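You operate a simulated robot arm through the tools that you are given. There is no shell and no other tool. Be economical: measure what you need, move in short steps, check, and stop when the job is done.

The job below is to be done with a simulated robot arm. You get a single attempt, and the scene is never put back.

JOB
Take the grey clip and put it on top of the rubber roller. Push the drawer of the timber table shut. Take the teal pad and leave it on the air cover. Pull the glue tray lid open. The order is free. Set down upright: teal pad.
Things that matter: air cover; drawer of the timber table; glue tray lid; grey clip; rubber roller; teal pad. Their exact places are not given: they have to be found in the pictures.

It is judged by the outcome, as a careful person would: the job done as asked, and still so three seconds after it is handed in. It fails if anything else is knocked over, pushed out of place, dropped, spilled or broken. Lids that push on must go on centred and level and be pressed home; caps that screw on are set level and turned clockwise until they are tight.

ROBOT AND FRAMES
A 6-joint arm with a two-finger gripper on a trunk, on a base that drives. Base frame: it is fixed to the floor where the robot stands at the start and does not move with it; the origin is under the middle of the robot, x ahead of it, y to its left, z up; the surface under the hand at the start is at about z = 740. Lengths are in mm, angles in rad, forces in N, time in s.
With the tool pointing down near the work surface it reaches from about 100 to 740 mm from the robot's upright axis, wherever it stands. Its first joint turns from -2.897 to 2.897 rad. Places, roughly: air cover [1500, 2750, 750]; drawer of the timber table [5000, 2100, 800]; glue tray lid [5300, 2200, 800]; grey clip (4x3x3 cm) [600, -100, 800]; rubber roller (8x6x10 cm) [600, 300, 800]; teal pad (5x4x6 cm) [5400, 2100, 800]. Payload 2.45 kg.
The tool frame sits at the grasp point between the pads (the TCP): z along the fingers, y along the line on which they close. The tips reach 26 mm beyond it. The gripper opens to 96 mm. The gripper's body begins 69 mm behind the TCP.
Orientation is that of the tool frame in the base frame, as a unit quaternion [x, y, z, w]. With the fingers straight down and closing along the base's y, the tool's x points along the base's -x, its y along +y and its z along -z.

CONTROLS
- The arm moves only by the tool apply_moves. Its argument "moves" is text: rows parted by semicolons, each of 7 numbers parted by spaces: the gripper command, from -1 (shut) to 1 (fully open), values between in proportion, then the shift along the tool's x, y, z in units of 25 mm (1.0 is 25 mm), then the turn, a rotation vector about the tool's x, y, z in units of 4 degrees (1.0 is 4 degrees). In form: grip dx dy dz wx wy wz; .... A call has 1 to 12 rows; each row shifts and turns the commanded pose from where the row before left it, along the tool's axes as they then stand. A call with a number of a shift or a turn outside -1 to 1 is refused whole. Rows are played at 5 a second. More than 50 mm and 0.15 rad between two rows, or a gripper value outside its range, and nothing of the call is played. Where a pose cannot be reached the arm comes as near as it can. A force on the tool above 40 N (or 10 N above the force at the start of the call, whichever is more), or a blocked arm, ends the call early, and 0.2 s more pass. Each finger halts on what it meets, pressing with about 41 N; the grip force reading is that of the motor and also rises with nothing between the fingers. The clock runs only during rows and for 0.2 s after the last one: add rows that do not move to give the fingers time. The reply holds the time, the measured pose of the TCP, the force on the tool along the base axes, the opening and the grip force, in the units named above and with some noise, with the torque about the TCP (base axes, N m) and any sound that the robot's microphone picked up.
- Cameras (640 x 400 px; columns grow to the right, rows downward): "scene" is now at [32, 146.2, 1120]; the picture's right is [-0.12, -0.99, 0.00], its down [-0.37, 0.05, -0.93] and it looks along [0.92, -0.12, -0.37] (base axes); focal length 281 px, centre (320, 200). "wrist" rides on the gripper at [82, 3, -98] in the tool frame; the picture's right is [-0.04, 1.00, 0.00], its down [-0.73, -0.03, -0.68] and it looks along [-0.68, -0.03, 0.73] (tool axes); focal length 256 px, centre (320, 200).
- snapshot(camera): a new picture of that camera. It takes no simulated time.
- raise_lower(by): slides the trunk up (or, below 0, down) by that many mm; the arm and the scene camera ride with it, the base frame stays. It gives what a move gives, with no picture.
- roll_base(legs): drives the robot by 1 to 6 legs, each [ahead, turn to the left] in mm and rad, along the robot's own axes; the way and the turn of a leg run together, so that a leg with both is an arc; at most 1500 mm and 3.142 rad a leg. The arm and the cameras ride along, it lands a little off, and it stops where it bumps. It gives what a move gives.
- pan_tilt(pan, tilt): turns the head with the scene camera to pan (to the left, within 2.705 rad either way) and tilt (down, from -0.506 to 1.204), counted from straight ahead of the robot. It gives what a move gives.
- pixel_to_xyz(camera, pixels): there is no depth. For up to 12 entries [column, row, z] of the newest picture of that camera ("zoom" is the newest enlarged one), the place [x, y] in the base frame at which the ray of that pixel passes the height z, good to about 2 mm. It takes no simulated time.
- enlarge(camera, box): a new picture of the part [left, top, right, bottom] of that camera's present view, enlarged. It takes no simulated time.
- finish_job(): hands the job in; it is judged then, once.

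Go step by step. Measure first, check grasps and placings, and put right what went wrong. The budget is 110 turns and 82 pictures, counting those below and the enlarged ones. Unless the task says otherwise, let go and move clear before handing in, and close with one line.

The tools are called by a JSON object that holds its "api" and its "payload". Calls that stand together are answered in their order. apply_moves: Moves the arm, as the interface text tells. Its arguments: {"type":"object","properties":{"moves":{"type":"string"}},"required":["moves"]} The other tools are called the same way: raise_lower (by) slides the trunk up or down; roll_base (legs) drives the base; pan_tilt (pan, tilt) turns the head that bears the scene camera; snapshot (camera) takes a picture; pixel_to_xyz (camera, pixels) gives the place at which the rays of pixels pass given heights; enlarge (camera, box) takes an enlarged picture of a part of a camera's view; finish_job () hands the job in.

At the start:

```text
t: 0.0
ee_pos: [498.6, 182.6, 957.7]
tool_rot: [0.0, 1.0, 0.0, -0.001]
ft_force: [-0.5, 0.0, 0.4]
moment: [-0.01, 0.02, 0.0]
width: 95.9
grip_force: 0.1
trunk travel left (down, up): [-130.0, 20.0]
robot x, y, heading: [0.4, 0.9, -0.002]
head pan, tilt: [-0.124, 0.382]
```

scene: 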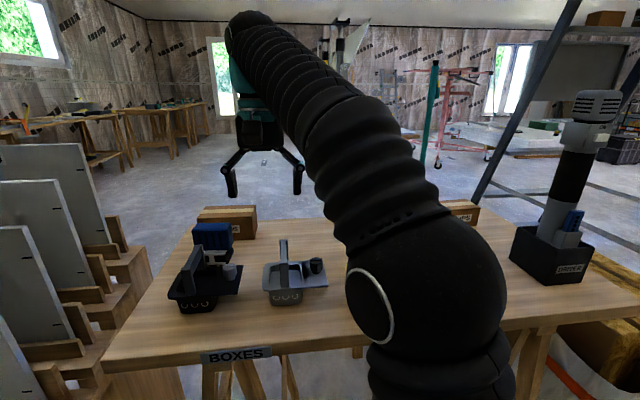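
wrist: 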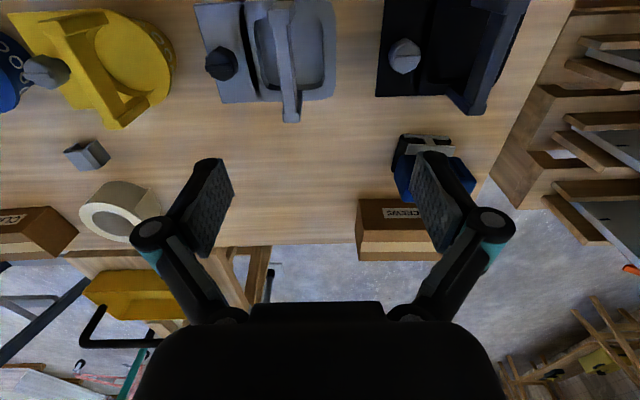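

The wrist view shows a small grey block near (88,153), likely the clip, and a blue/black item near (430,165), likely the roller. I'll enlarge both and locate them.

{"api": "enlarge", "payload": {"camera": "wrist", "box": [340, 100, 520, 280]}}

{"api": "enlarge", "payload": {"camera": "wrist", "box": [20, 100, 200, 260]}}

{"api": "enlarge", "payload": {"camera": "scene", "box": [150, 190, 350, 320]}}

{"api": "pixel_to_xyz", "payload": {"camera": "wrist", "pixels": [[88, 153, 755], [88, 153, 770], [425, 165, 800], [425, 140, 840], [425, 205, 740], [400, 235, 740]]}}

```text
2.22 times, centred on (430, 190) of wrist
```

zoom: 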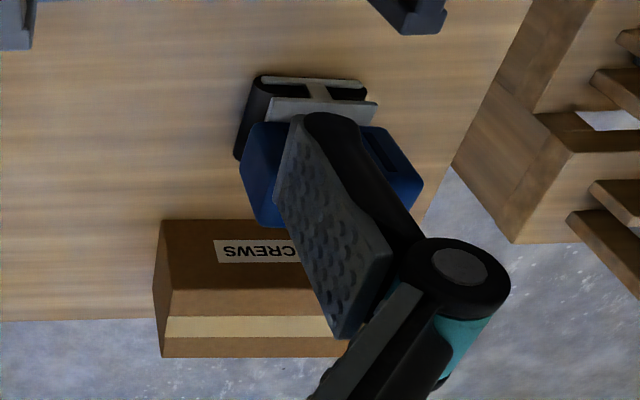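

```text
2.50 times, centred on (110, 180) of wrist
```

zoom: 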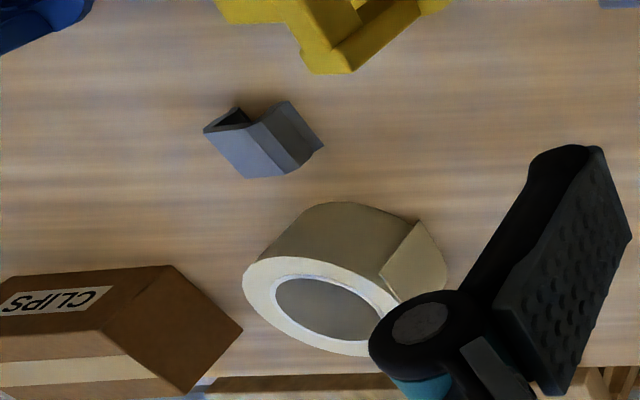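

```text
3.08 times, centred on (250, 255) of scene
```

zoom: 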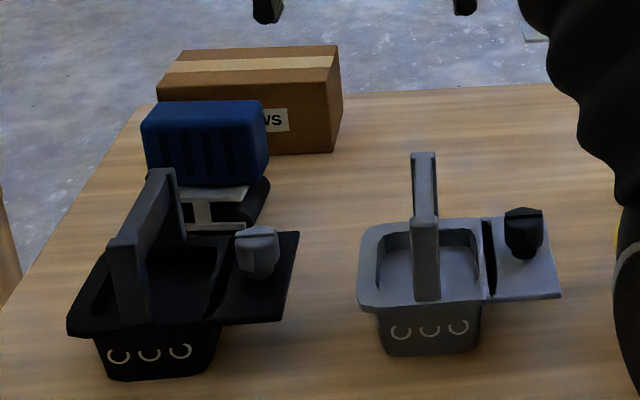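

```text
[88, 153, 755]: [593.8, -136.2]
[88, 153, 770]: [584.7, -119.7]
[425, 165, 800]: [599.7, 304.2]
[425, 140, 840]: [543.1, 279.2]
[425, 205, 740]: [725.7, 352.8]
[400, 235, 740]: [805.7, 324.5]
```

The clip is a small channel-shaped block near (590,-130), and the roller is the blue-topped item near (600,300). First I'll check where the tall microphone stand is, so I don't swing into it.

{"api": "pixel_to_xyz", "payload": {"camera": "scene", "pixels": [[545, 285, 740], [512, 255, 740], [590, 250, 740], [595, 110, 1000], [205, 250, 800], [232, 222, 840]]}}

{"api": "apply_moves", "payload": {"moves": "1 -0.3 -1 0 0 0 0;1 -0.3 -1 0 0 0 0;1 -0.3 -1 0 0 0 0;1 -0.3 -1 0 0 0 0;1 -0.3 -1 0 0 0 0;1 -0.3 -1 0 0 0 0;1 -0.3 -1 0 0 0 0;1 0 -1 0 0 0 0"}}

{"api": "snapshot", "payload": {"camera": "wrist"}}

{"api": "snapshot", "payload": {"camera": "scene"}}

```text
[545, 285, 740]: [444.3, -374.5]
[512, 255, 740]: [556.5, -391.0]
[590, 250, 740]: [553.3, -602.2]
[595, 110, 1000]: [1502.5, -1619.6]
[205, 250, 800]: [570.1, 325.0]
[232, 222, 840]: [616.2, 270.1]
```

```text
t: 1.8
ee_pos: [551.1, -15.7, 958.4]
tool_rot: [0.001, 1.0, 0.001, -0.001]
ft_force: [0.2, 0.2, 0.1]
moment: [-0.03, 0.01, 0.01]
width: 96.0
grip_force: 0.0
trunk travel left (down, up): [-130.0, 20.0]
robot x, y, heading: [-0.5, 0.4, -0.001]
head pan, tilt: [-0.124, 0.382]
```

```text
76 pictures are left
```

wrist: 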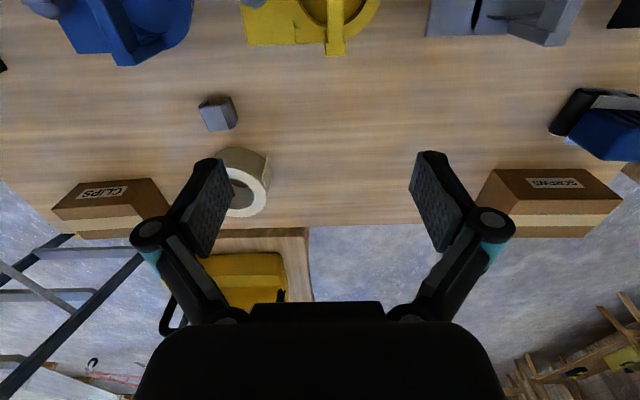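

```text
75 pictures are left
```

scene: 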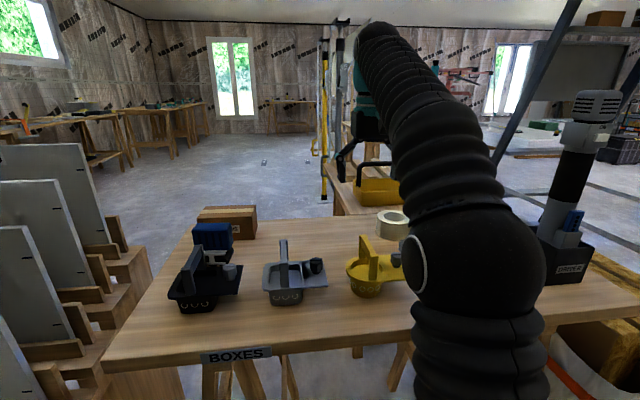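

The stand is at y<-390, well clear, and the clip shows at (218,113). I'll move over it and come partway down.

{"api": "apply_moves", "payload": {"moves": "1 -0.2 -1 0.8 0 0 0;1 -0.2 -1 0.8 0 0 0;1 -0.2 -1 0.8 0 0 0;1 -0.2 -1 0.8 0 0 0;1 -0.2 -0.5 0.8 0 0 0;1 0 0 0 0 0 0"}}

{"api": "snapshot", "payload": {"camera": "wrist"}}

{"api": "enlarge", "payload": {"camera": "wrist", "box": [240, 40, 440, 165]}}

```text
t: 3.2
ee_pos: [575.8, -128.0, 858.3]
tool_rot: [0.002, 1.0, 0.001, -0.001]
ft_force: [-0.3, -0.3, -0.4]
moment: [0.01, -0.02, -0.01]
width: 95.9
grip_force: 0.1
trunk travel left (down, up): [-130.0, 20.0]
robot x, y, heading: [-4.3, 0.6, -0.003]
head pan, tilt: [-0.124, 0.382]
```

```text
74 pictures are left
```

wrist: 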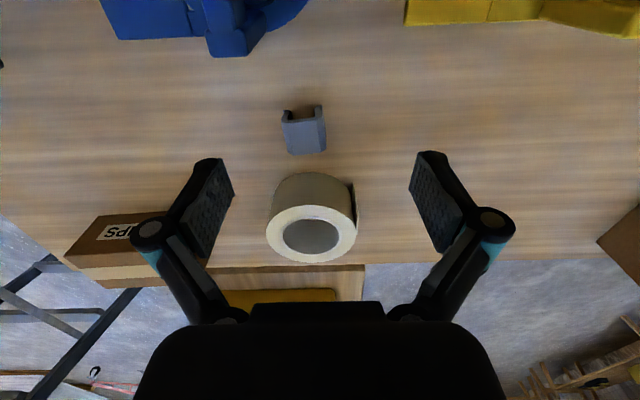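

```text
3.20 times, centred on (340, 102) of wrist
```

zoom: 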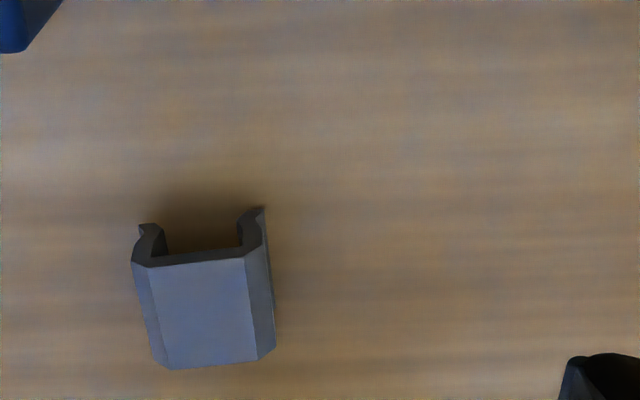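

The clip is an inverted C channel, its side walls nearly facing y and slightly turned. I'll measure the top corners.

{"api": "pixel_to_xyz", "payload": {"camera": "zoom", "pixels": [[148, 268, 768], [245, 258, 768], [168, 368, 768], [258, 360, 768], [132, 262, 762], [265, 245, 762], [276, 350, 755], [140, 232, 741], [262, 212, 741]]}}

```text
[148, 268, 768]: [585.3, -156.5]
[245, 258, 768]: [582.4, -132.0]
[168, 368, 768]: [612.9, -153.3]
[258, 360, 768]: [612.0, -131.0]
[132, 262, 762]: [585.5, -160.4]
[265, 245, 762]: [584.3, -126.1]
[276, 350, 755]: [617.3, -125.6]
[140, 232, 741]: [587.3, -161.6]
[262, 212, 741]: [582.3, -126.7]
```

Clip centre is about (599,-143), yaw about +5°. I'll align over it and come down to TCP z≈810, then check.

{"api": "apply_moves", "payload": {"moves": "1 -0.93 -0.6 0 0 0 0;1 0 0 0.6 0 0 -1;1 0 0 0.7 0 0 -0.25;1 0 0 0.5 0 0 0;1 0 0 0 0 0 0"}}

{"api": "snapshot", "payload": {"camera": "wrist"}}

{"api": "pixel_to_xyz", "payload": {"camera": "wrist", "pixels": [[320, 150, 768], [320, 190, 768]]}}

```text
t: 4.4
ee_pos: [598.8, -145.1, 811.2]
tool_rot: [-0.043, 0.999, 0.002, 0.0]
ft_force: [-0.6, -0.8, 0.3]
moment: [0.01, -0.03, 0.0]
width: 96.0
grip_force: 0.0
trunk travel left (down, up): [-130.0, 20.0]
robot x, y, heading: [-3.3, -2.4, 0.002]
head pan, tilt: [-0.124, 0.382]
```

```text
72 pictures are left
```

wrist: 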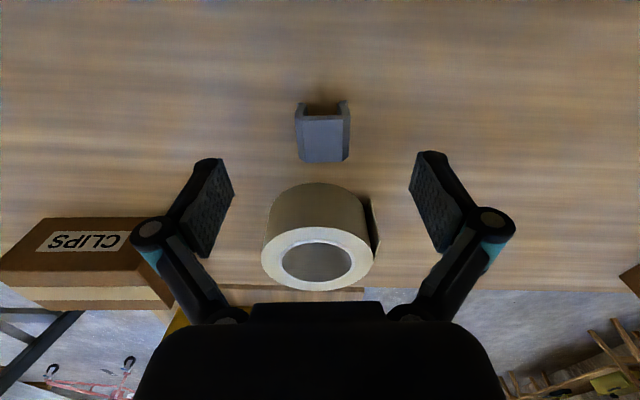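

```text
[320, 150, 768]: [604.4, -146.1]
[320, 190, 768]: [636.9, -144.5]
```

The clip is centred and square between the fingers. I'll go down to z≈777 and close.

{"api": "apply_moves", "payload": {"moves": "1 0.1 0 0.7 0 0 0;1 0 0 0.65 0 0 0;1 0 0 0 0 0 0;-1 0 0 0 0 0 0;-1 0 0 0 0 0 0;-1 0 0 0 0 0 0;-1 0 0 0 0 0 0;-1 0 0 0 0 0 0"}}

{"api": "snapshot", "payload": {"camera": "wrist"}}

```text
t: 6.2
ee_pos: [598.8, -146.3, 777.9]
tool_rot: [-0.043, 0.999, 0.002, 0.0]
ft_force: [0.5, 1.9, 6.3]
moment: [0.0, -0.03, -0.01]
width: 33.0
grip_force: 19.9
trunk travel left (down, up): [-130.0, 20.0]
robot x, y, heading: [-0.2, -1.2, -0.001]
head pan, tilt: [-0.124, 0.382]
```

```text
71 pictures are left
```

wrist: 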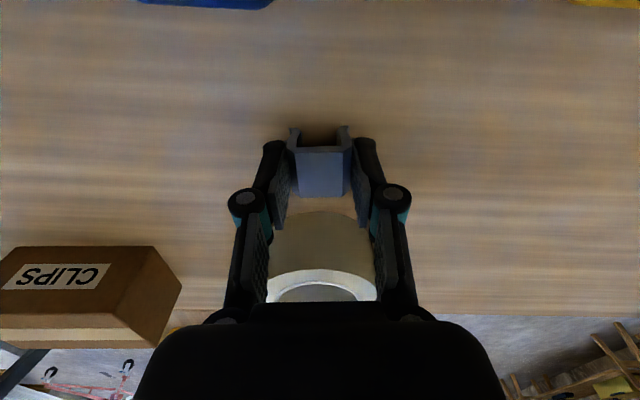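

The fingers stopped at 33 mm with 20 N, so the clip is held. I'll lift it straight up 150 mm and check.

{"api": "apply_moves", "payload": {"moves": "-1 0 0 -0.5 0 0 0;-1 0 0 -1 0 0 0;-1 0 0 -1 0 0 0;-1 0 0 -1 0 0 0;-1 0 0 -1 0 0 0;-1 0 0 -1 0 0 1;-1 0 0 -1 0 0 0.25;-1 0 0 -0.5 0 0 0;-1 0 0 0 0 0 0"}}

{"api": "snapshot", "payload": {"camera": "wrist"}}

```text
t: 8.2
ee_pos: [585.6, -141.6, 931.8]
tool_rot: [0.001, 1.0, 0.0, 0.001]
ft_force: [0.3, -0.4, 0.6]
moment: [-0.01, 0.02, -0.01]
width: 33.1
grip_force: 20.0
out of reach, approached as far as the arm can: row 7, 8
trunk travel left (down, up): [-130.0, 20.0]
robot x, y, heading: [-4.2, -0.1, 0.005]
head pan, tilt: [-0.124, 0.382]
```

```text
70 pictures are left
```

wrist: 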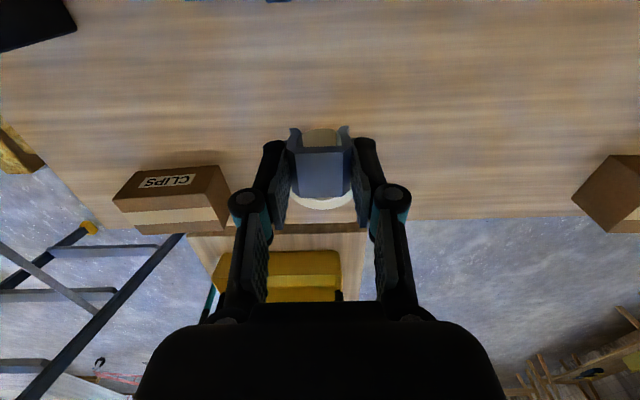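

The clip is held. I'll swing left toward the roller at this height.

{"api": "apply_moves", "payload": {"moves": "-1 0.4 1 0 0 0 0;-1 0.4 1 0 0 0 0;-1 0.4 1 0 0 0 0;-1 0.4 1 0 0 0 0;-1 0.4 1 0 0 0 0;-1 0.4 1 0 0 0 0;-1 0.2 1 0 0 0 0;-1 0 1 0 0 0 0;-1 0 1 0 0 0 0;-1 0 1 0 0 0 0;-1 0 1 0 0 0 0;-1 0 1 0 0 0 0"}}

{"api": "apply_moves", "payload": {"moves": "-1 0 1 0 0 0 0;-1 0 1 0 0 0 0;-1 0 1 0 0 0 0;-1 0 1 0 0 0 0;-1 0 1 0 0 0 0;-1 0 0 0 0 0 0"}}

{"api": "snapshot", "payload": {"camera": "wrist"}}

{"api": "enlarge", "payload": {"camera": "scene", "box": [140, 200, 300, 300]}}

```text
t: 10.8
ee_pos: [520.8, 159.4, 935.0]
tool_rot: [0.0, 1.0, 0.0, -0.001]
ft_force: [-0.1, -1.1, 0.2]
moment: [0.02, 0.04, 0.03]
width: 32.8
grip_force: 19.7
trunk travel left (down, up): [-130.0, 20.0]
robot x, y, heading: [-4.0, -4.2, 0.002]
head pan, tilt: [-0.124, 0.382]
```

```text
t: 12.2
ee_pos: [520.1, 282.3, 934.3]
tool_rot: [0.001, 1.0, 0.0, -0.001]
ft_force: [-1.1, 0.6, 0.5]
moment: [0.02, 0.01, 0.03]
width: 33.0
grip_force: 19.7
trunk travel left (down, up): [-130.0, 20.0]
robot x, y, heading: [1.5, -0.1, 0.003]
head pan, tilt: [-0.124, 0.382]
```

```text
69 pictures are left
```

wrist: 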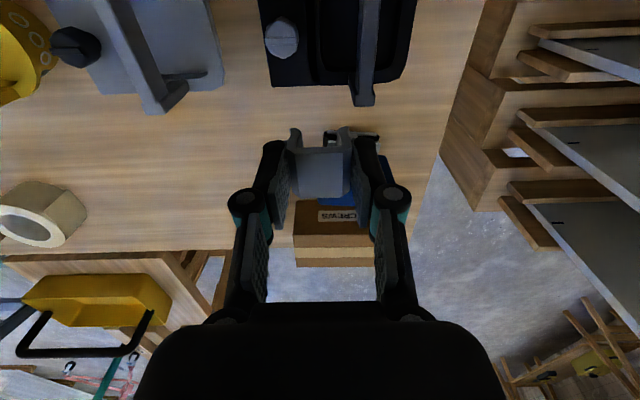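

```text
4.00 times, centred on (220, 250) of scene
```

zoom: 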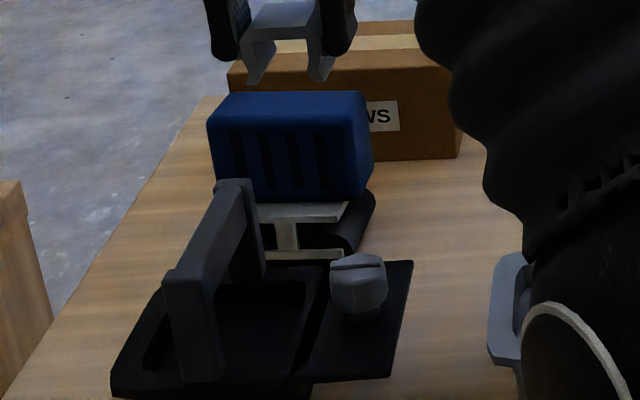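

The roller's blue top face shows at zoom (207–372, 92–125). I'll measure it at z≈840.

{"api": "pixel_to_xyz", "payload": {"camera": "zoom", "pixels": [[209, 120, 838], [225, 94, 838], [358, 92, 838], [372, 118, 835], [360, 122, 838], [288, 108, 838], [345, 258, 742], [375, 195, 755]]}}

{"api": "apply_moves", "payload": {"moves": "-1 0 -1 0 0 0 0;-1 0 -1 0 0 0 0;-1 0 -1 0 0 0 0;-1 0 -1 0 0 0 0;-1 0 0 0 0 0 0"}}

{"api": "snapshot", "payload": {"camera": "wrist"}}

{"api": "enlarge", "payload": {"camera": "wrist", "box": [360, 80, 560, 280]}}

```text
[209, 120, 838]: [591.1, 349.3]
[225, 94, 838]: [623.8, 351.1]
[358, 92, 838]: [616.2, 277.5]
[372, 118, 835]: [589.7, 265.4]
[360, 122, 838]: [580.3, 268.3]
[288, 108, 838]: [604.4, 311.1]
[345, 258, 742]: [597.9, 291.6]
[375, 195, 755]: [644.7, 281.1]
```

```text
t: 13.4
ee_pos: [521.3, 183.7, 934.7]
tool_rot: [0.001, 1.0, 0.001, -0.001]
ft_force: [-0.3, 0.2, -0.4]
moment: [0.0, -0.01, -0.03]
width: 33.4
grip_force: 20.0
trunk travel left (down, up): [-130.0, 20.0]
robot x, y, heading: [-0.9, -2.4, 0.003]
head pan, tilt: [-0.124, 0.382]
```

```text
67 pictures are left
```

wrist: 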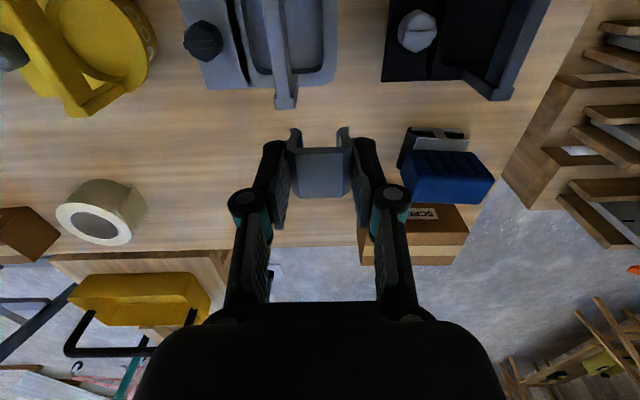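

```text
2.00 times, centred on (460, 180) of wrist
```

zoom: 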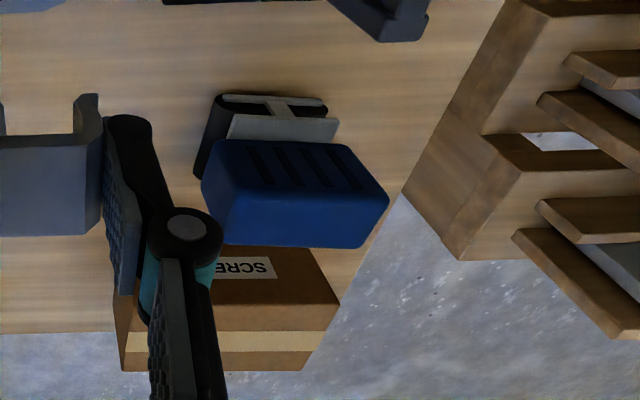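

I'll measure the top-face corners from this angle too and compare with the scene estimate.

{"api": "pixel_to_xyz", "payload": {"camera": "zoom", "pixels": [[232, 192, 838], [385, 198, 838], [228, 242, 838], [362, 247, 838], [300, 218, 838], [300, 218, 845], [300, 218, 830]]}}

```text
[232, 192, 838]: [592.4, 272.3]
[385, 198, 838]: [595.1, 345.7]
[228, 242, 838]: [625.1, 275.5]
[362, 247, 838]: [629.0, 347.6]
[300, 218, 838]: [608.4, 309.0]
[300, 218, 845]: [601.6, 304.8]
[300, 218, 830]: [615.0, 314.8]
```

Both views agree: top centre is about (608,310), z≈838, 74×35 mm and square to the axes. I'll go over it at the present height, then lower to z≈888.

{"api": "apply_moves", "payload": {"moves": "-1 -0.7 1 0 0 0 0;-1 -0.7 1 0 0 0 0;-1 -0.7 1 0 0 0 0;-1 -0.7 1 0 0 0 0;-1 -0.67 1 0 0 0 0;-1 0 0.05 0 0 0 0;-1 0 0 0.6 0 0 0;-1 0 0 0.6 0 0 0;-1 0 0 0.6 0 0 0;-1 0 0 0 0 0 0"}}

{"api": "snapshot", "payload": {"camera": "wrist"}}

{"api": "enlarge", "payload": {"camera": "scene", "box": [140, 180, 300, 280]}}

```text
t: 15.6
ee_pos: [581.3, 294.9, 848.8]
tool_rot: [0.0, 1.0, 0.001, 0.0]
ft_force: [-2.7, -1.3, 15.4]
moment: [-0.29, -0.18, -0.04]
width: 32.3
grip_force: 20.2
out of reach, approached as far as the arm can: row 2, 3, 4, 5
trunk travel left (down, up): [-130.0, 20.0]
robot x, y, heading: [-3.2, -0.3, 0.004]
head pan, tilt: [-0.124, 0.382]
```

```text
65 pictures are left
```

wrist: 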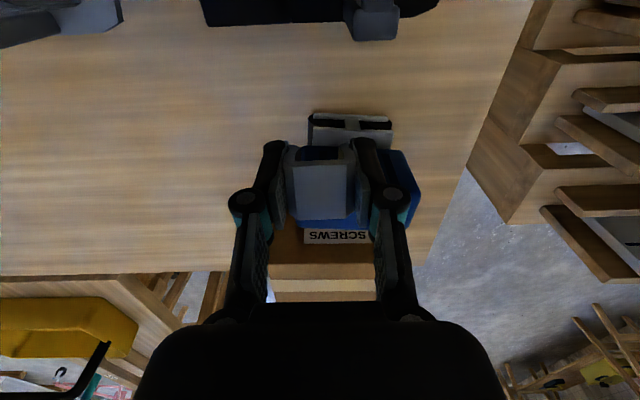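

```text
4.00 times, centred on (220, 230) of scene
```

zoom: 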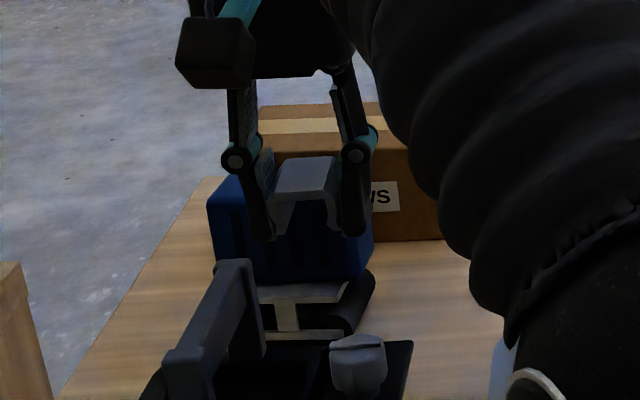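

The arm hit its reach limit and sagged to z=849, pressing the roller with about 15 N. I'll lift straight up now and pull back, then check both items.

{"api": "apply_moves", "payload": {"moves": "-1 0 0 -1 0 0 0;-1 0 0 -1 0 0 0;-1 0 0 -1 0 0 0;-1 1 0 0 0 0 0;-1 1 0 0 0 0 0;-1 0 -1 0 0 0 0;-1 0 -1 0 0 0 0;-1 0 -1 0 0 0 0;-1 0 -1 0 0 0 0;-1 0 0 0 0 0 0"}}

{"api": "snapshot", "payload": {"camera": "wrist"}}

{"api": "enlarge", "payload": {"camera": "scene", "box": [140, 180, 300, 280]}}

```text
t: 17.8
ee_pos: [518.6, 187.3, 905.2]
tool_rot: [0.0, 1.0, 0.001, -0.001]
ft_force: [-0.2, -0.5, -0.5]
moment: [0.02, -0.04, 0.01]
width: 32.3
grip_force: 20.4
out of reach, approached as far as the arm can: row 2, 3
trunk travel left (down, up): [-130.0, 20.0]
robot x, y, heading: [0.0, 0.5, -0.0]
head pan, tilt: [-0.124, 0.382]
```

```text
63 pictures are left
```

wrist: 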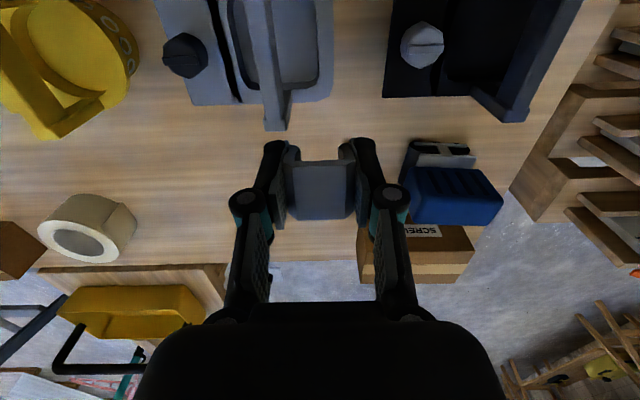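

```text
4.00 times, centred on (220, 230) of scene
```

zoom: 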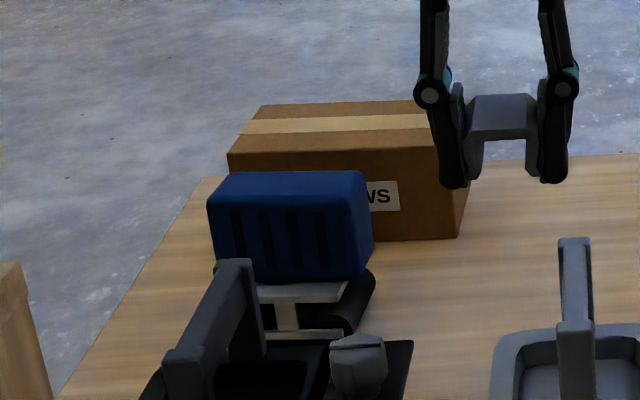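

The roller hasn't moved, but the clip was pushed up in the fingers and its legs now sit slightly above the tips. I'll set it on the clear table near (585,190) and regrip. To plan driving closer, I'll also look down at the gap between base and table.

{"api": "pan_tilt", "payload": {"pan": 0.3, "tilt": 1.0}}

{"api": "snapshot", "payload": {"camera": "scene"}}

{"api": "apply_moves", "payload": {"moves": "-1 -0.7 0 1 0 0 0;-1 -0.7 0 1 0 0 0;-1 -0.7 0 1 0 0 0;-1 -0.7 0 0.7 0 0 0;-1 0 0 0.6 0 0 0;-1 0 0 0 0 0 0"}}

{"api": "snapshot", "payload": {"camera": "wrist"}}

```text
t: 18.8
ee_pos: [518.6, 188.5, 904.4]
tool_rot: [0.001, 1.0, 0.001, 0.0]
ft_force: [0.0, 0.3, 0.1]
moment: [0.0, 0.01, 0.01]
width: 32.5
grip_force: 20.5
trunk travel left (down, up): [-130.0, 20.0]
robot x, y, heading: [-0.2, -1.3, -0.004]
head pan, tilt: [0.3, 1.0]
```

```text
61 pictures are left
```

scene: 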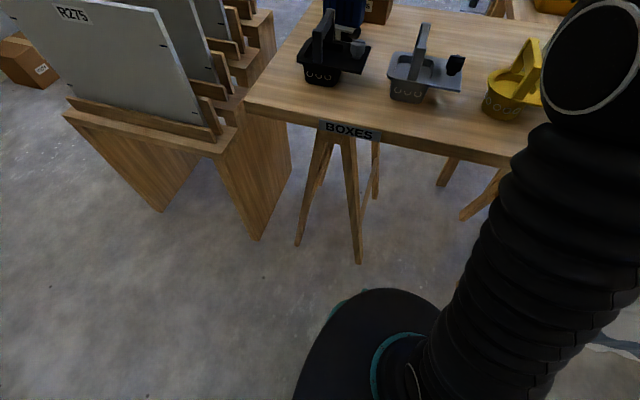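

```text
t: 20.2
ee_pos: [588.1, 187.3, 796.8]
tool_rot: [0.001, 1.0, 0.001, -0.001]
ft_force: [0.0, -0.1, 0.1]
moment: [-0.02, -0.02, 0.0]
width: 32.6
grip_force: 20.1
trunk travel left (down, up): [-130.0, 20.0]
robot x, y, heading: [-3.0, 3.5, -0.003]
head pan, tilt: [0.3, 1.0]
```

```text
60 pictures are left
```

wrist: 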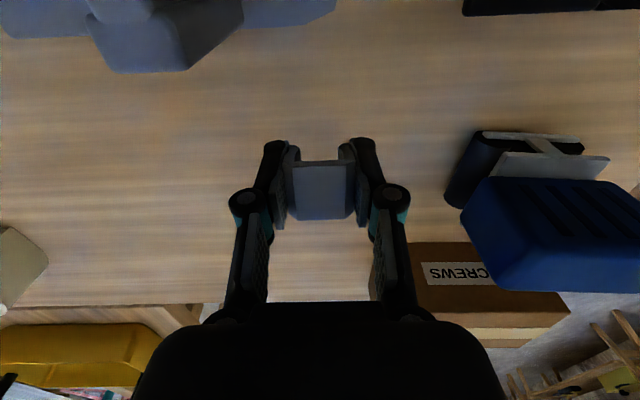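

There's clear space around the clip, and floor room ahead of the base. I'll lower until the tips are just above the table, then open gently.

{"api": "pixel_to_xyz", "payload": {"camera": "scene", "pixels": [[360, 262, 5], [300, 245, 5], [400, 290, 50], [330, 320, 50], [257, 240, 5], [467, 218, 5]]}}

{"api": "apply_moves", "payload": {"moves": "-1 0 0 0.5 0 0 0;-1 0 0 0.45 0 0 0;-1 0 0 0.1 0 0 0;-1 0 0 0 0 0 0"}}

{"api": "snapshot", "payload": {"camera": "wrist"}}

```text
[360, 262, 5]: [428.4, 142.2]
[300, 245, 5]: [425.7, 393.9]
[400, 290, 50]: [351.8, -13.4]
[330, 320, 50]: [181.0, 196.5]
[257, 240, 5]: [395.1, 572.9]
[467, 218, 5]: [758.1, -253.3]
```

```text
t: 21.2
ee_pos: [587.0, 188.1, 771.0]
tool_rot: [0.0, 1.0, 0.001, -0.002]
ft_force: [0.3, 0.1, -0.7]
moment: [0.0, 0.06, 0.01]
width: 32.4
grip_force: 20.5
trunk travel left (down, up): [-130.0, 20.0]
robot x, y, heading: [0.2, 1.5, -0.002]
head pan, tilt: [0.3, 1.0]
```

```text
59 pictures are left
```

wrist: 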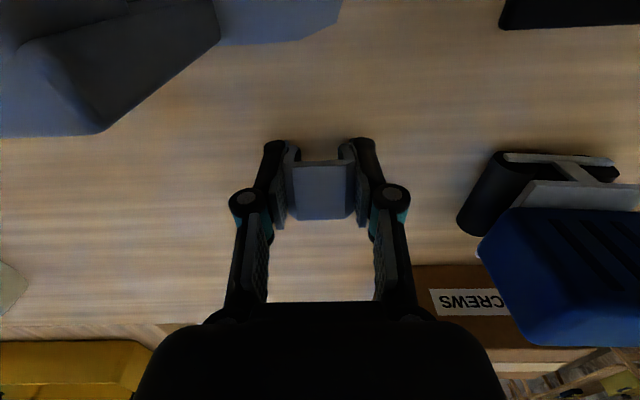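

Contact isn't reached yet but the tips are about 5 mm off the table; opening now drops the clip only a few millimetres.

{"api": "apply_moves", "payload": {"moves": "-1 0 0 0.1 0 0 0;-0.2 0 0 0 0 0 0;0.2 0 0 0 0 0 0;0.2 0 0 0 0 0 0;0.2 0 0 -0.6 0 0 0;0.2 0 0 -0.6 0 0 0;0.2 0 0 0 0 0 0"}}

{"api": "snapshot", "payload": {"camera": "wrist"}}

{"api": "enlarge", "payload": {"camera": "wrist", "box": [260, 100, 380, 220]}}

```text
t: 22.8
ee_pos: [589.3, 187.3, 798.7]
tool_rot: [0.001, 1.0, 0.001, -0.001]
ft_force: [0.8, -0.3, 0.0]
moment: [0.01, 0.01, -0.01]
width: 57.6
grip_force: 0.1
trunk travel left (down, up): [-130.0, 20.0]
robot x, y, heading: [-2.2, -1.5, -0.0]
head pan, tilt: [0.3, 1.0]
```

```text
58 pictures are left
```

wrist: 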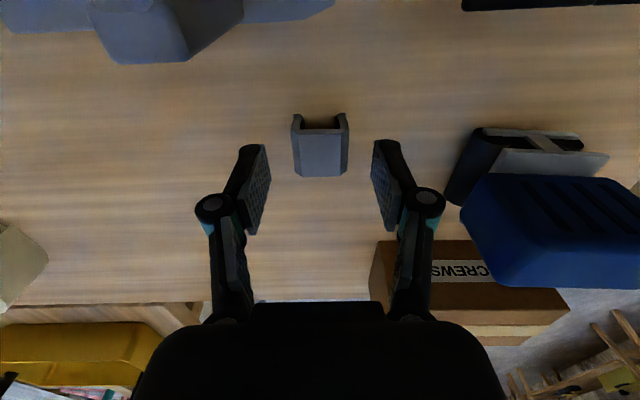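

```text
3.33 times, centred on (320, 160) of wrist
```

zoom: 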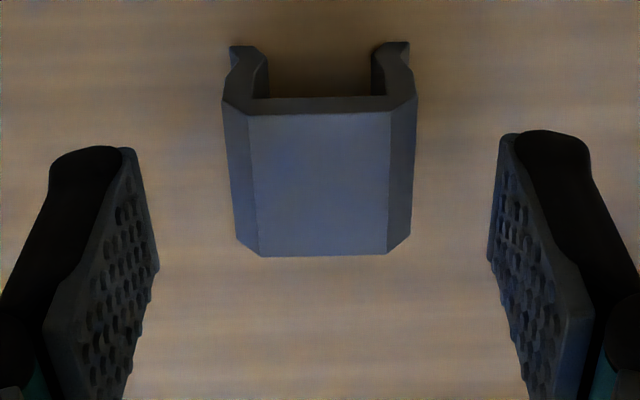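

The clip stands upright on the table. I'll lift clear, pull the arm back, and drive 90 mm closer so the roller is within reach.

{"api": "pixel_to_xyz", "payload": {"camera": "zoom", "pixels": [[248, 113, 770], [390, 113, 770], [260, 256, 770], [388, 254, 770]]}}

{"api": "apply_moves", "payload": {"moves": "0.2 0 0 -1 0 0 0;0.2 0 0 -1 0 0 0;0.2 0 0 -1 0 0 0;0.2 1 0 0 0 0 0;0.2 1 0 0 0 0 0;0.2 1 0 0 0 0 0;0.2 0 0 0 0 0 0"}}

{"api": "roll_base", "payload": {"legs": [[90, 0]]}}

{"api": "snapshot", "payload": {"camera": "wrist"}}

```text
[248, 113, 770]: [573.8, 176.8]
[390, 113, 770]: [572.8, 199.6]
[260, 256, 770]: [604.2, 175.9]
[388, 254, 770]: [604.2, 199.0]
```

```text
t: 24.4
ee_pos: [513.0, 185.9, 874.9]
tool_rot: [0.001, 1.0, 0.002, -0.001]
ft_force: [0.6, 0.5, 0.6]
moment: [-0.01, 0.0, -0.01]
width: 57.2
grip_force: 0.1
trunk travel left (down, up): [-130.0, 20.0]
robot x, y, heading: [1.1, 2.3, 0.002]
head pan, tilt: [0.3, 1.0]
```

```text
t: 25.5
ee_pos: [602.9, 186.5, 875.3]
tool_rot: [0.0, 1.0, 0.001, 0.0]
ft_force: [0.1, 0.2, 0.8]
moment: [-0.02, 0.0, 0.0]
width: 57.5
grip_force: 0.0
trunk travel left (down, up): [-130.0, 20.0]
robot x, y, heading: [90.2, 0.3, 0.002]
head pan, tilt: [0.3, 1.0]
```

```text
56 pictures are left
```

wrist: 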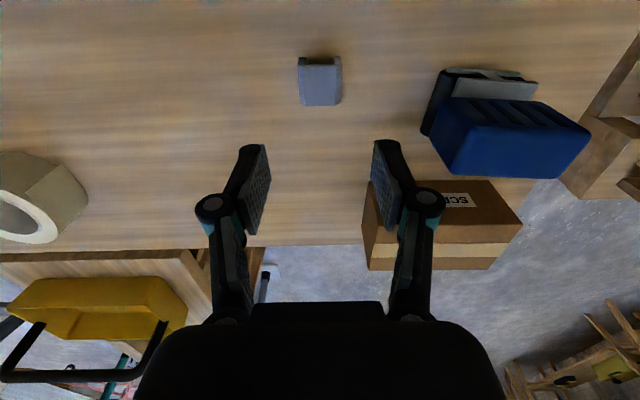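

Clip centre is (589,188). I'll come down to z≈779 and grip again.

{"api": "apply_moves", "payload": {"moves": "0.4 0.56 0.04 0 0 0 0;0.4 0 0 1 0 0 0;0.4 0 0 1 0 0 0;0.4 0 0 1 0 0 0;0.4 0 0 0.85 0 0 0;0.4 0 0 0 0 0 0;-1 0 0 0 0 0 0;-1 0 0 0 0 0 0;-1 0 0 0 0 0 0;-1 0 0 0 0 0 0;-1 0 0 0 0 0 0"}}

{"api": "apply_moves", "payload": {"moves": "-1 0 0 -0.5 0 0 0;-1 0 0 -1 0 0 0;-1 0 0 -1 0 0 0;-1 0 0 -1 0 0 0;-1 0 0 -1 0 0 0;-1 0 0 -0.8 0 0 0;-1 0 0 0 0 0 0"}}

{"api": "snapshot", "payload": {"camera": "wrist"}}

```text
t: 27.9
ee_pos: [588.6, 188.4, 777.6]
tool_rot: [0.0, 1.0, 0.001, -0.001]
ft_force: [0.4, 0.3, 0.5]
moment: [-0.02, -0.02, -0.01]
width: 33.3
grip_force: 20.1
trunk travel left (down, up): [-130.0, 20.0]
robot x, y, heading: [89.7, 1.0, 0.002]
head pan, tilt: [0.3, 1.0]
```

```text
t: 29.5
ee_pos: [590.7, 188.0, 912.0]
tool_rot: [0.001, 1.0, 0.001, 0.0]
ft_force: [0.3, 0.1, -0.8]
moment: [0.03, 0.0, -0.03]
width: 32.8
grip_force: 19.8
trunk travel left (down, up): [-130.0, 20.0]
robot x, y, heading: [87.6, 1.8, 0.001]
head pan, tilt: [0.3, 1.0]
```

```text
55 pictures are left
```

wrist: 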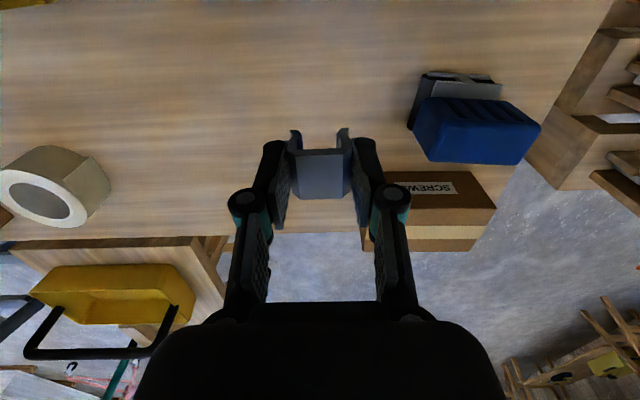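

Regripped cleanly. Before moving, I'll measure the roller top once more from this view.

{"api": "pixel_to_xyz", "payload": {"camera": "wrist", "pixels": [[432, 128, 838], [540, 126, 838], [430, 160, 838], [520, 164, 838], [480, 145, 838]]}}

{"api": "pan_tilt", "payload": {"pan": 0.5, "tilt": 0.6}}

{"api": "enlarge", "payload": {"camera": "scene", "box": [220, 90, 420, 215]}}

```text
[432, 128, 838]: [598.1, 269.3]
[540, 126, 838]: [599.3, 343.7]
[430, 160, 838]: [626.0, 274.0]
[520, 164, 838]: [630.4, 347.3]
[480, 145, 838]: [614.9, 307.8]
```

```text
t: 30.4
ee_pos: [589.7, 187.8, 909.7]
tool_rot: [0.001, 1.0, 0.001, 0.0]
ft_force: [0.8, -0.3, -0.6]
moment: [0.0, -0.03, -0.04]
width: 33.0
grip_force: 20.1
trunk travel left (down, up): [-130.0, 20.0]
robot x, y, heading: [89.7, -0.3, 0.0]
head pan, tilt: [0.499, 0.6]
```

```text
3.20 times, centred on (320, 152) of scene
```

zoom: 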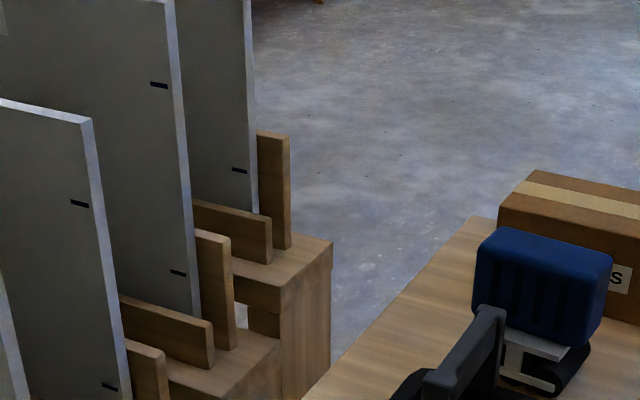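

The roller top is confirmed at about (610,309), within reach now. I'll move over at z≈910, then lower to about 885.

{"api": "apply_moves", "payload": {"moves": "-1 0 1 0 0 0 0;-1 0 1 0 0 0 0;-1 0 1 0 0 0 0;-1 -0.4 1 0 0 0 0;-1 -0.4 0.84 0 0 0 0;-1 0 0 0 0 0 0"}}

{"api": "snapshot", "payload": {"camera": "wrist"}}

{"api": "enlarge", "payload": {"camera": "scene", "box": [320, 90, 480, 215]}}

```text
t: 31.8
ee_pos: [607.6, 309.5, 911.4]
tool_rot: [0.0, 1.0, 0.002, 0.0]
ft_force: [1.1, -0.4, -0.8]
moment: [0.02, 0.0, -0.02]
width: 33.0
grip_force: 20.1
trunk travel left (down, up): [-130.0, 20.0]
robot x, y, heading: [89.9, 0.6, 0.002]
head pan, tilt: [0.499, 0.6]
```

```text
53 pictures are left
```

wrist: 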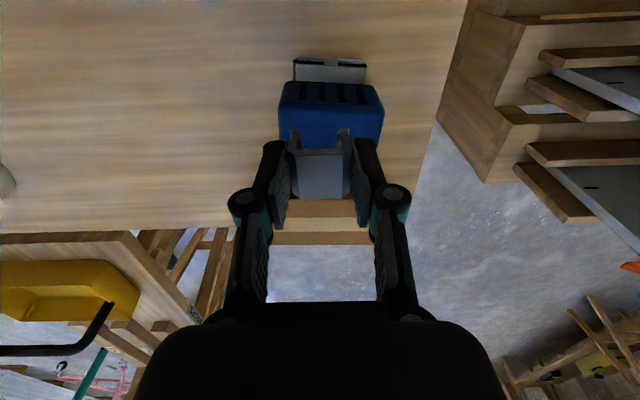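

```text
3.20 times, centred on (400, 152) of scene
```

zoom: 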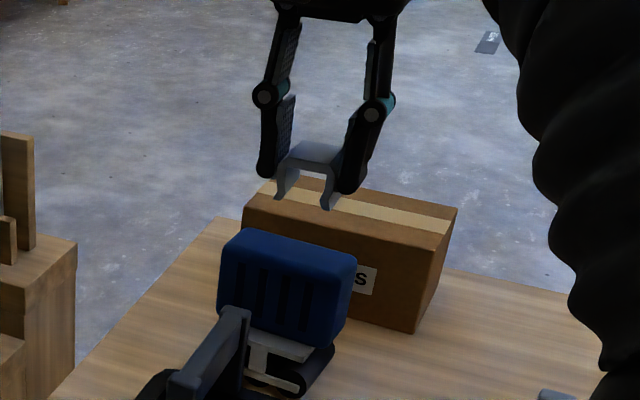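

Aligned over the top. I'll lower in small steps until I feel contact.

{"api": "apply_moves", "payload": {"moves": "-1 0 0.1 0.6 0 0 0;-1 0 0 0.4 0 0 0;-1 0 0 0.15 0 0 0;-1 0 0 0 0 0 0"}}

{"api": "enlarge", "payload": {"camera": "scene", "box": [320, 110, 480, 210]}}

{"api": "snapshot", "payload": {"camera": "wrist"}}

```text
t: 32.8
ee_pos: [608.3, 312.0, 883.5]
tool_rot: [0.0, 1.0, 0.001, -0.001]
ft_force: [0.0, 0.2, -0.6]
moment: [0.04, 0.01, -0.01]
width: 33.1
grip_force: 20.2
trunk travel left (down, up): [-130.0, 20.0]
robot x, y, heading: [86.0, -2.6, 0.001]
head pan, tilt: [0.499, 0.6]
```

```text
4.00 times, centred on (400, 160) of scene
```

zoom: 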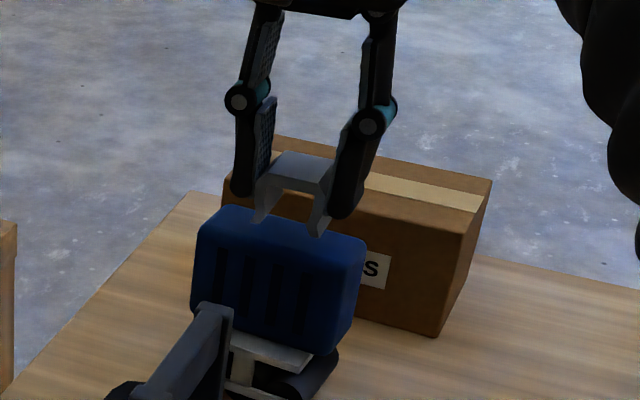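

```text
50 pictures are left
```

wrist: 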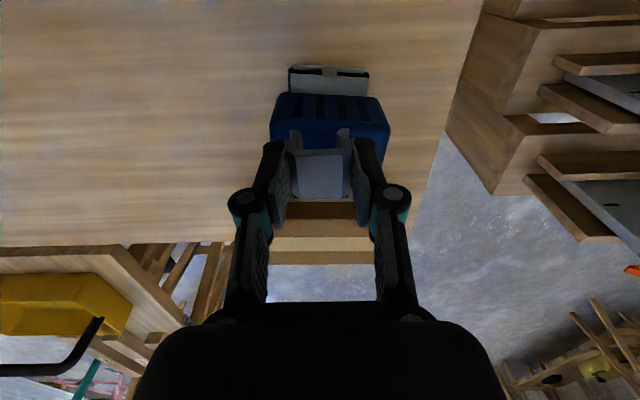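

About 7 mm remain. I'll check the top face's edge against the clip before touching down.

{"api": "enlarge", "payload": {"camera": "wrist", "box": [250, 60, 410, 220]}}

{"api": "pixel_to_xyz", "payload": {"camera": "wrist", "pixels": [[272, 130, 838], [389, 132, 838], [300, 135, 838], [300, 120, 838], [280, 95, 790]]}}

```text
2.50 times, centred on (330, 140) of wrist
```

zoom: 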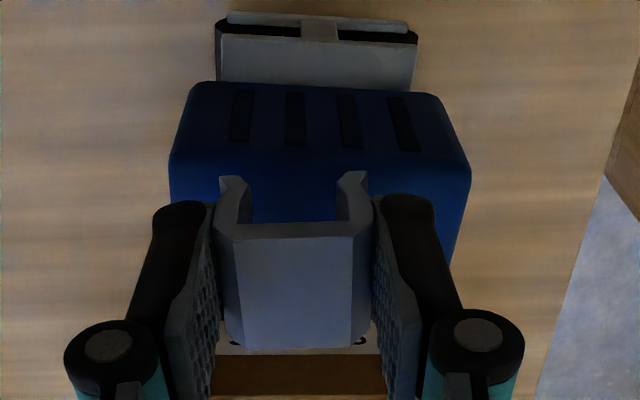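

```text
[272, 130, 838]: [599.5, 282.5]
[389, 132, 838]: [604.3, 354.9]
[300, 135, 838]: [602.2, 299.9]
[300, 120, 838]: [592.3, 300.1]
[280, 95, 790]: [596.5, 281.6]
```

From this nearly centred view the top is at y≈317 and x≈594–629. I'll shift +4 mm in x and y, then lower until contact.

{"api": "apply_moves", "payload": {"moves": "-1 -0.15 0.16 0 0 0 0;-1 0 0 0.12 0 0 0;-1 0 0 0.08 0 0 0;-1 0 0 0 0 0 0"}}

{"api": "enlarge", "payload": {"camera": "scene", "box": [320, 110, 480, 210]}}

```text
t: 33.8
ee_pos: [613.0, 315.2, 879.2]
tool_rot: [0.0, 1.0, 0.001, -0.001]
ft_force: [-0.2, 0.7, 1.0]
moment: [0.03, 0.01, 0.01]
width: 32.8
grip_force: 20.7
trunk travel left (down, up): [-130.0, 20.0]
robot x, y, heading: [89.1, 3.1, 0.001]
head pan, tilt: [0.499, 0.6]
```

```text
4.00 times, centred on (400, 160) of scene
```

zoom: 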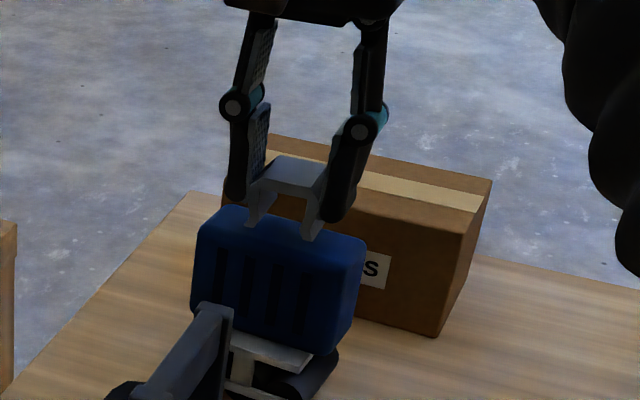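

{"api": "apply_moves", "payload": {"moves": "-1 0 0 0.08 0 0 0;-1 0 0 0.04 0 0 0;-1 0 0 0 0 0 0"}}

```text
t: 34.6
ee_pos: [612.4, 315.6, 874.6]
tool_rot: [0.0, 1.0, 0.001, 0.0]
ft_force: [0.2, 0.3, 0.1]
moment: [0.02, -0.02, 0.02]
width: 33.1
grip_force: 19.8
trunk travel left (down, up): [-130.0, 20.0]
robot x, y, heading: [92.7, -1.1, 0.003]
head pan, tilt: [0.499, 0.6]
```

No contact force yet at z=874.6. I'll lower another few millimetres in small rows.

{"api": "apply_moves", "payload": {"moves": "-1 0 0 0.06 0 0 0;-1 0 0 0.06 0 0 0;-1 0 0 0 0 0 0"}}

{"api": "enlarge", "payload": {"camera": "scene", "box": [350, 125, 446, 185]}}

```text
t: 35.4
ee_pos: [612.2, 316.3, 871.8]
tool_rot: [0.0, 1.0, 0.001, -0.001]
ft_force: [-0.5, -0.6, -0.1]
moment: [-0.03, -0.01, 0.0]
width: 33.1
grip_force: 20.1
trunk travel left (down, up): [-130.0, 20.0]
robot x, y, heading: [90.6, -1.7, 0.003]
head pan, tilt: [0.499, 0.6]
```

```text
6.67 times, centred on (398, 155) of scene
```

zoom: 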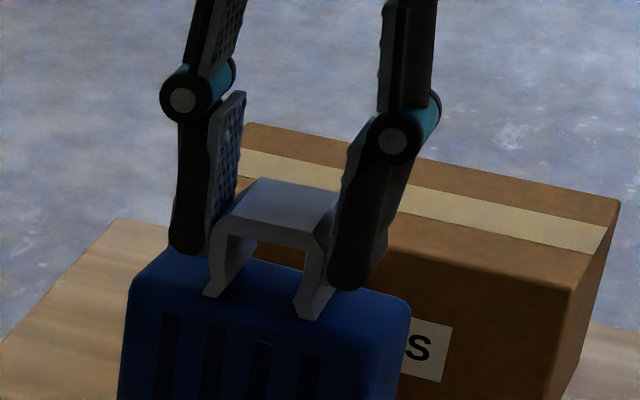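

The legs look nearly down and close to the front edge. I'll measure against that edge.

{"api": "pixel_to_xyz", "payload": {"camera": "zoom", "pixels": [[210, 293, 834], [305, 318, 834], [133, 290, 830], [165, 252, 834], [405, 298, 834], [405, 330, 830], [270, 310, 832]]}}

{"api": "apply_moves", "payload": {"moves": "-1 -0.12 0 0 0 0 0;-1 0 0 0.06 0 0 0;-1 0 0 0.04 0 0 0;-1 0 0 0 0 0 0"}}

```text
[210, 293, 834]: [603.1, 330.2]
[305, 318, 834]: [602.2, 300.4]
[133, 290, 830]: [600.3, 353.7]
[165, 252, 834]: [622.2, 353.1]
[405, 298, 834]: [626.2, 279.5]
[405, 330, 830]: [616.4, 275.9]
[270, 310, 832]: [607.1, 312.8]
```

```text
t: 36.4
ee_pos: [615.2, 315.9, 869.3]
tool_rot: [0.0, 1.0, 0.002, 0.0]
ft_force: [2.4, 0.7, 11.6]
moment: [-0.07, -0.03, 0.04]
width: 33.0
grip_force: 20.2
trunk travel left (down, up): [-130.0, 20.0]
robot x, y, heading: [90.2, -0.7, -0.001]
head pan, tilt: [0.499, 0.6]
```

Contact at z=869 with 11.6 N. I'll ease off slightly, open, and lift away.

{"api": "apply_moves", "payload": {"moves": "-1 0 0 -0.04 0 0 0;-0.25 0 0 0 0 0 0;-0.1 0 0 0 0 0 0;0.2 0 0 0 0 0 0;0.2 0 0 0 0 0 0;0.2 0 0 -0.4 0 0 0;0.2 0 0 -0.8 0 0 0;0.2 0 0 -0.6 0 0 0;0.2 0.5 0 -0.4 0 0 0;0.2 0 0 0 0 0 0"}}

{"api": "enlarge", "payload": {"camera": "scene", "box": [340, 125, 468, 205]}}

{"api": "enlarge", "payload": {"camera": "wrist", "box": [220, 40, 420, 180]}}

```text
t: 38.6
ee_pos: [602.9, 317.3, 923.5]
tool_rot: [-0.001, 1.0, 0.001, 0.0]
ft_force: [-0.4, 0.6, -0.1]
moment: [-0.03, 0.01, -0.02]
width: 57.7
grip_force: 0.0
trunk travel left (down, up): [-130.0, 20.0]
robot x, y, heading: [91.7, -1.5, 0.003]
head pan, tilt: [0.499, 0.6]
```

```text
5.00 times, centred on (404, 165) of scene
```

zoom: 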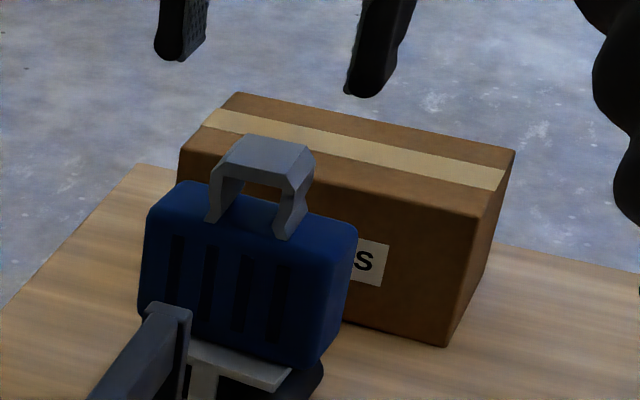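

```text
2.86 times, centred on (320, 110) of wrist
```

zoom: 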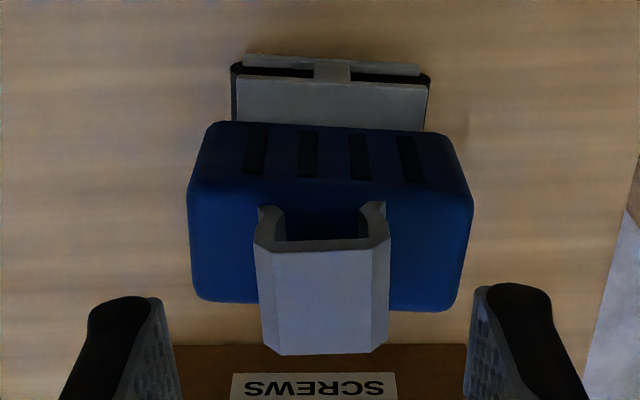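

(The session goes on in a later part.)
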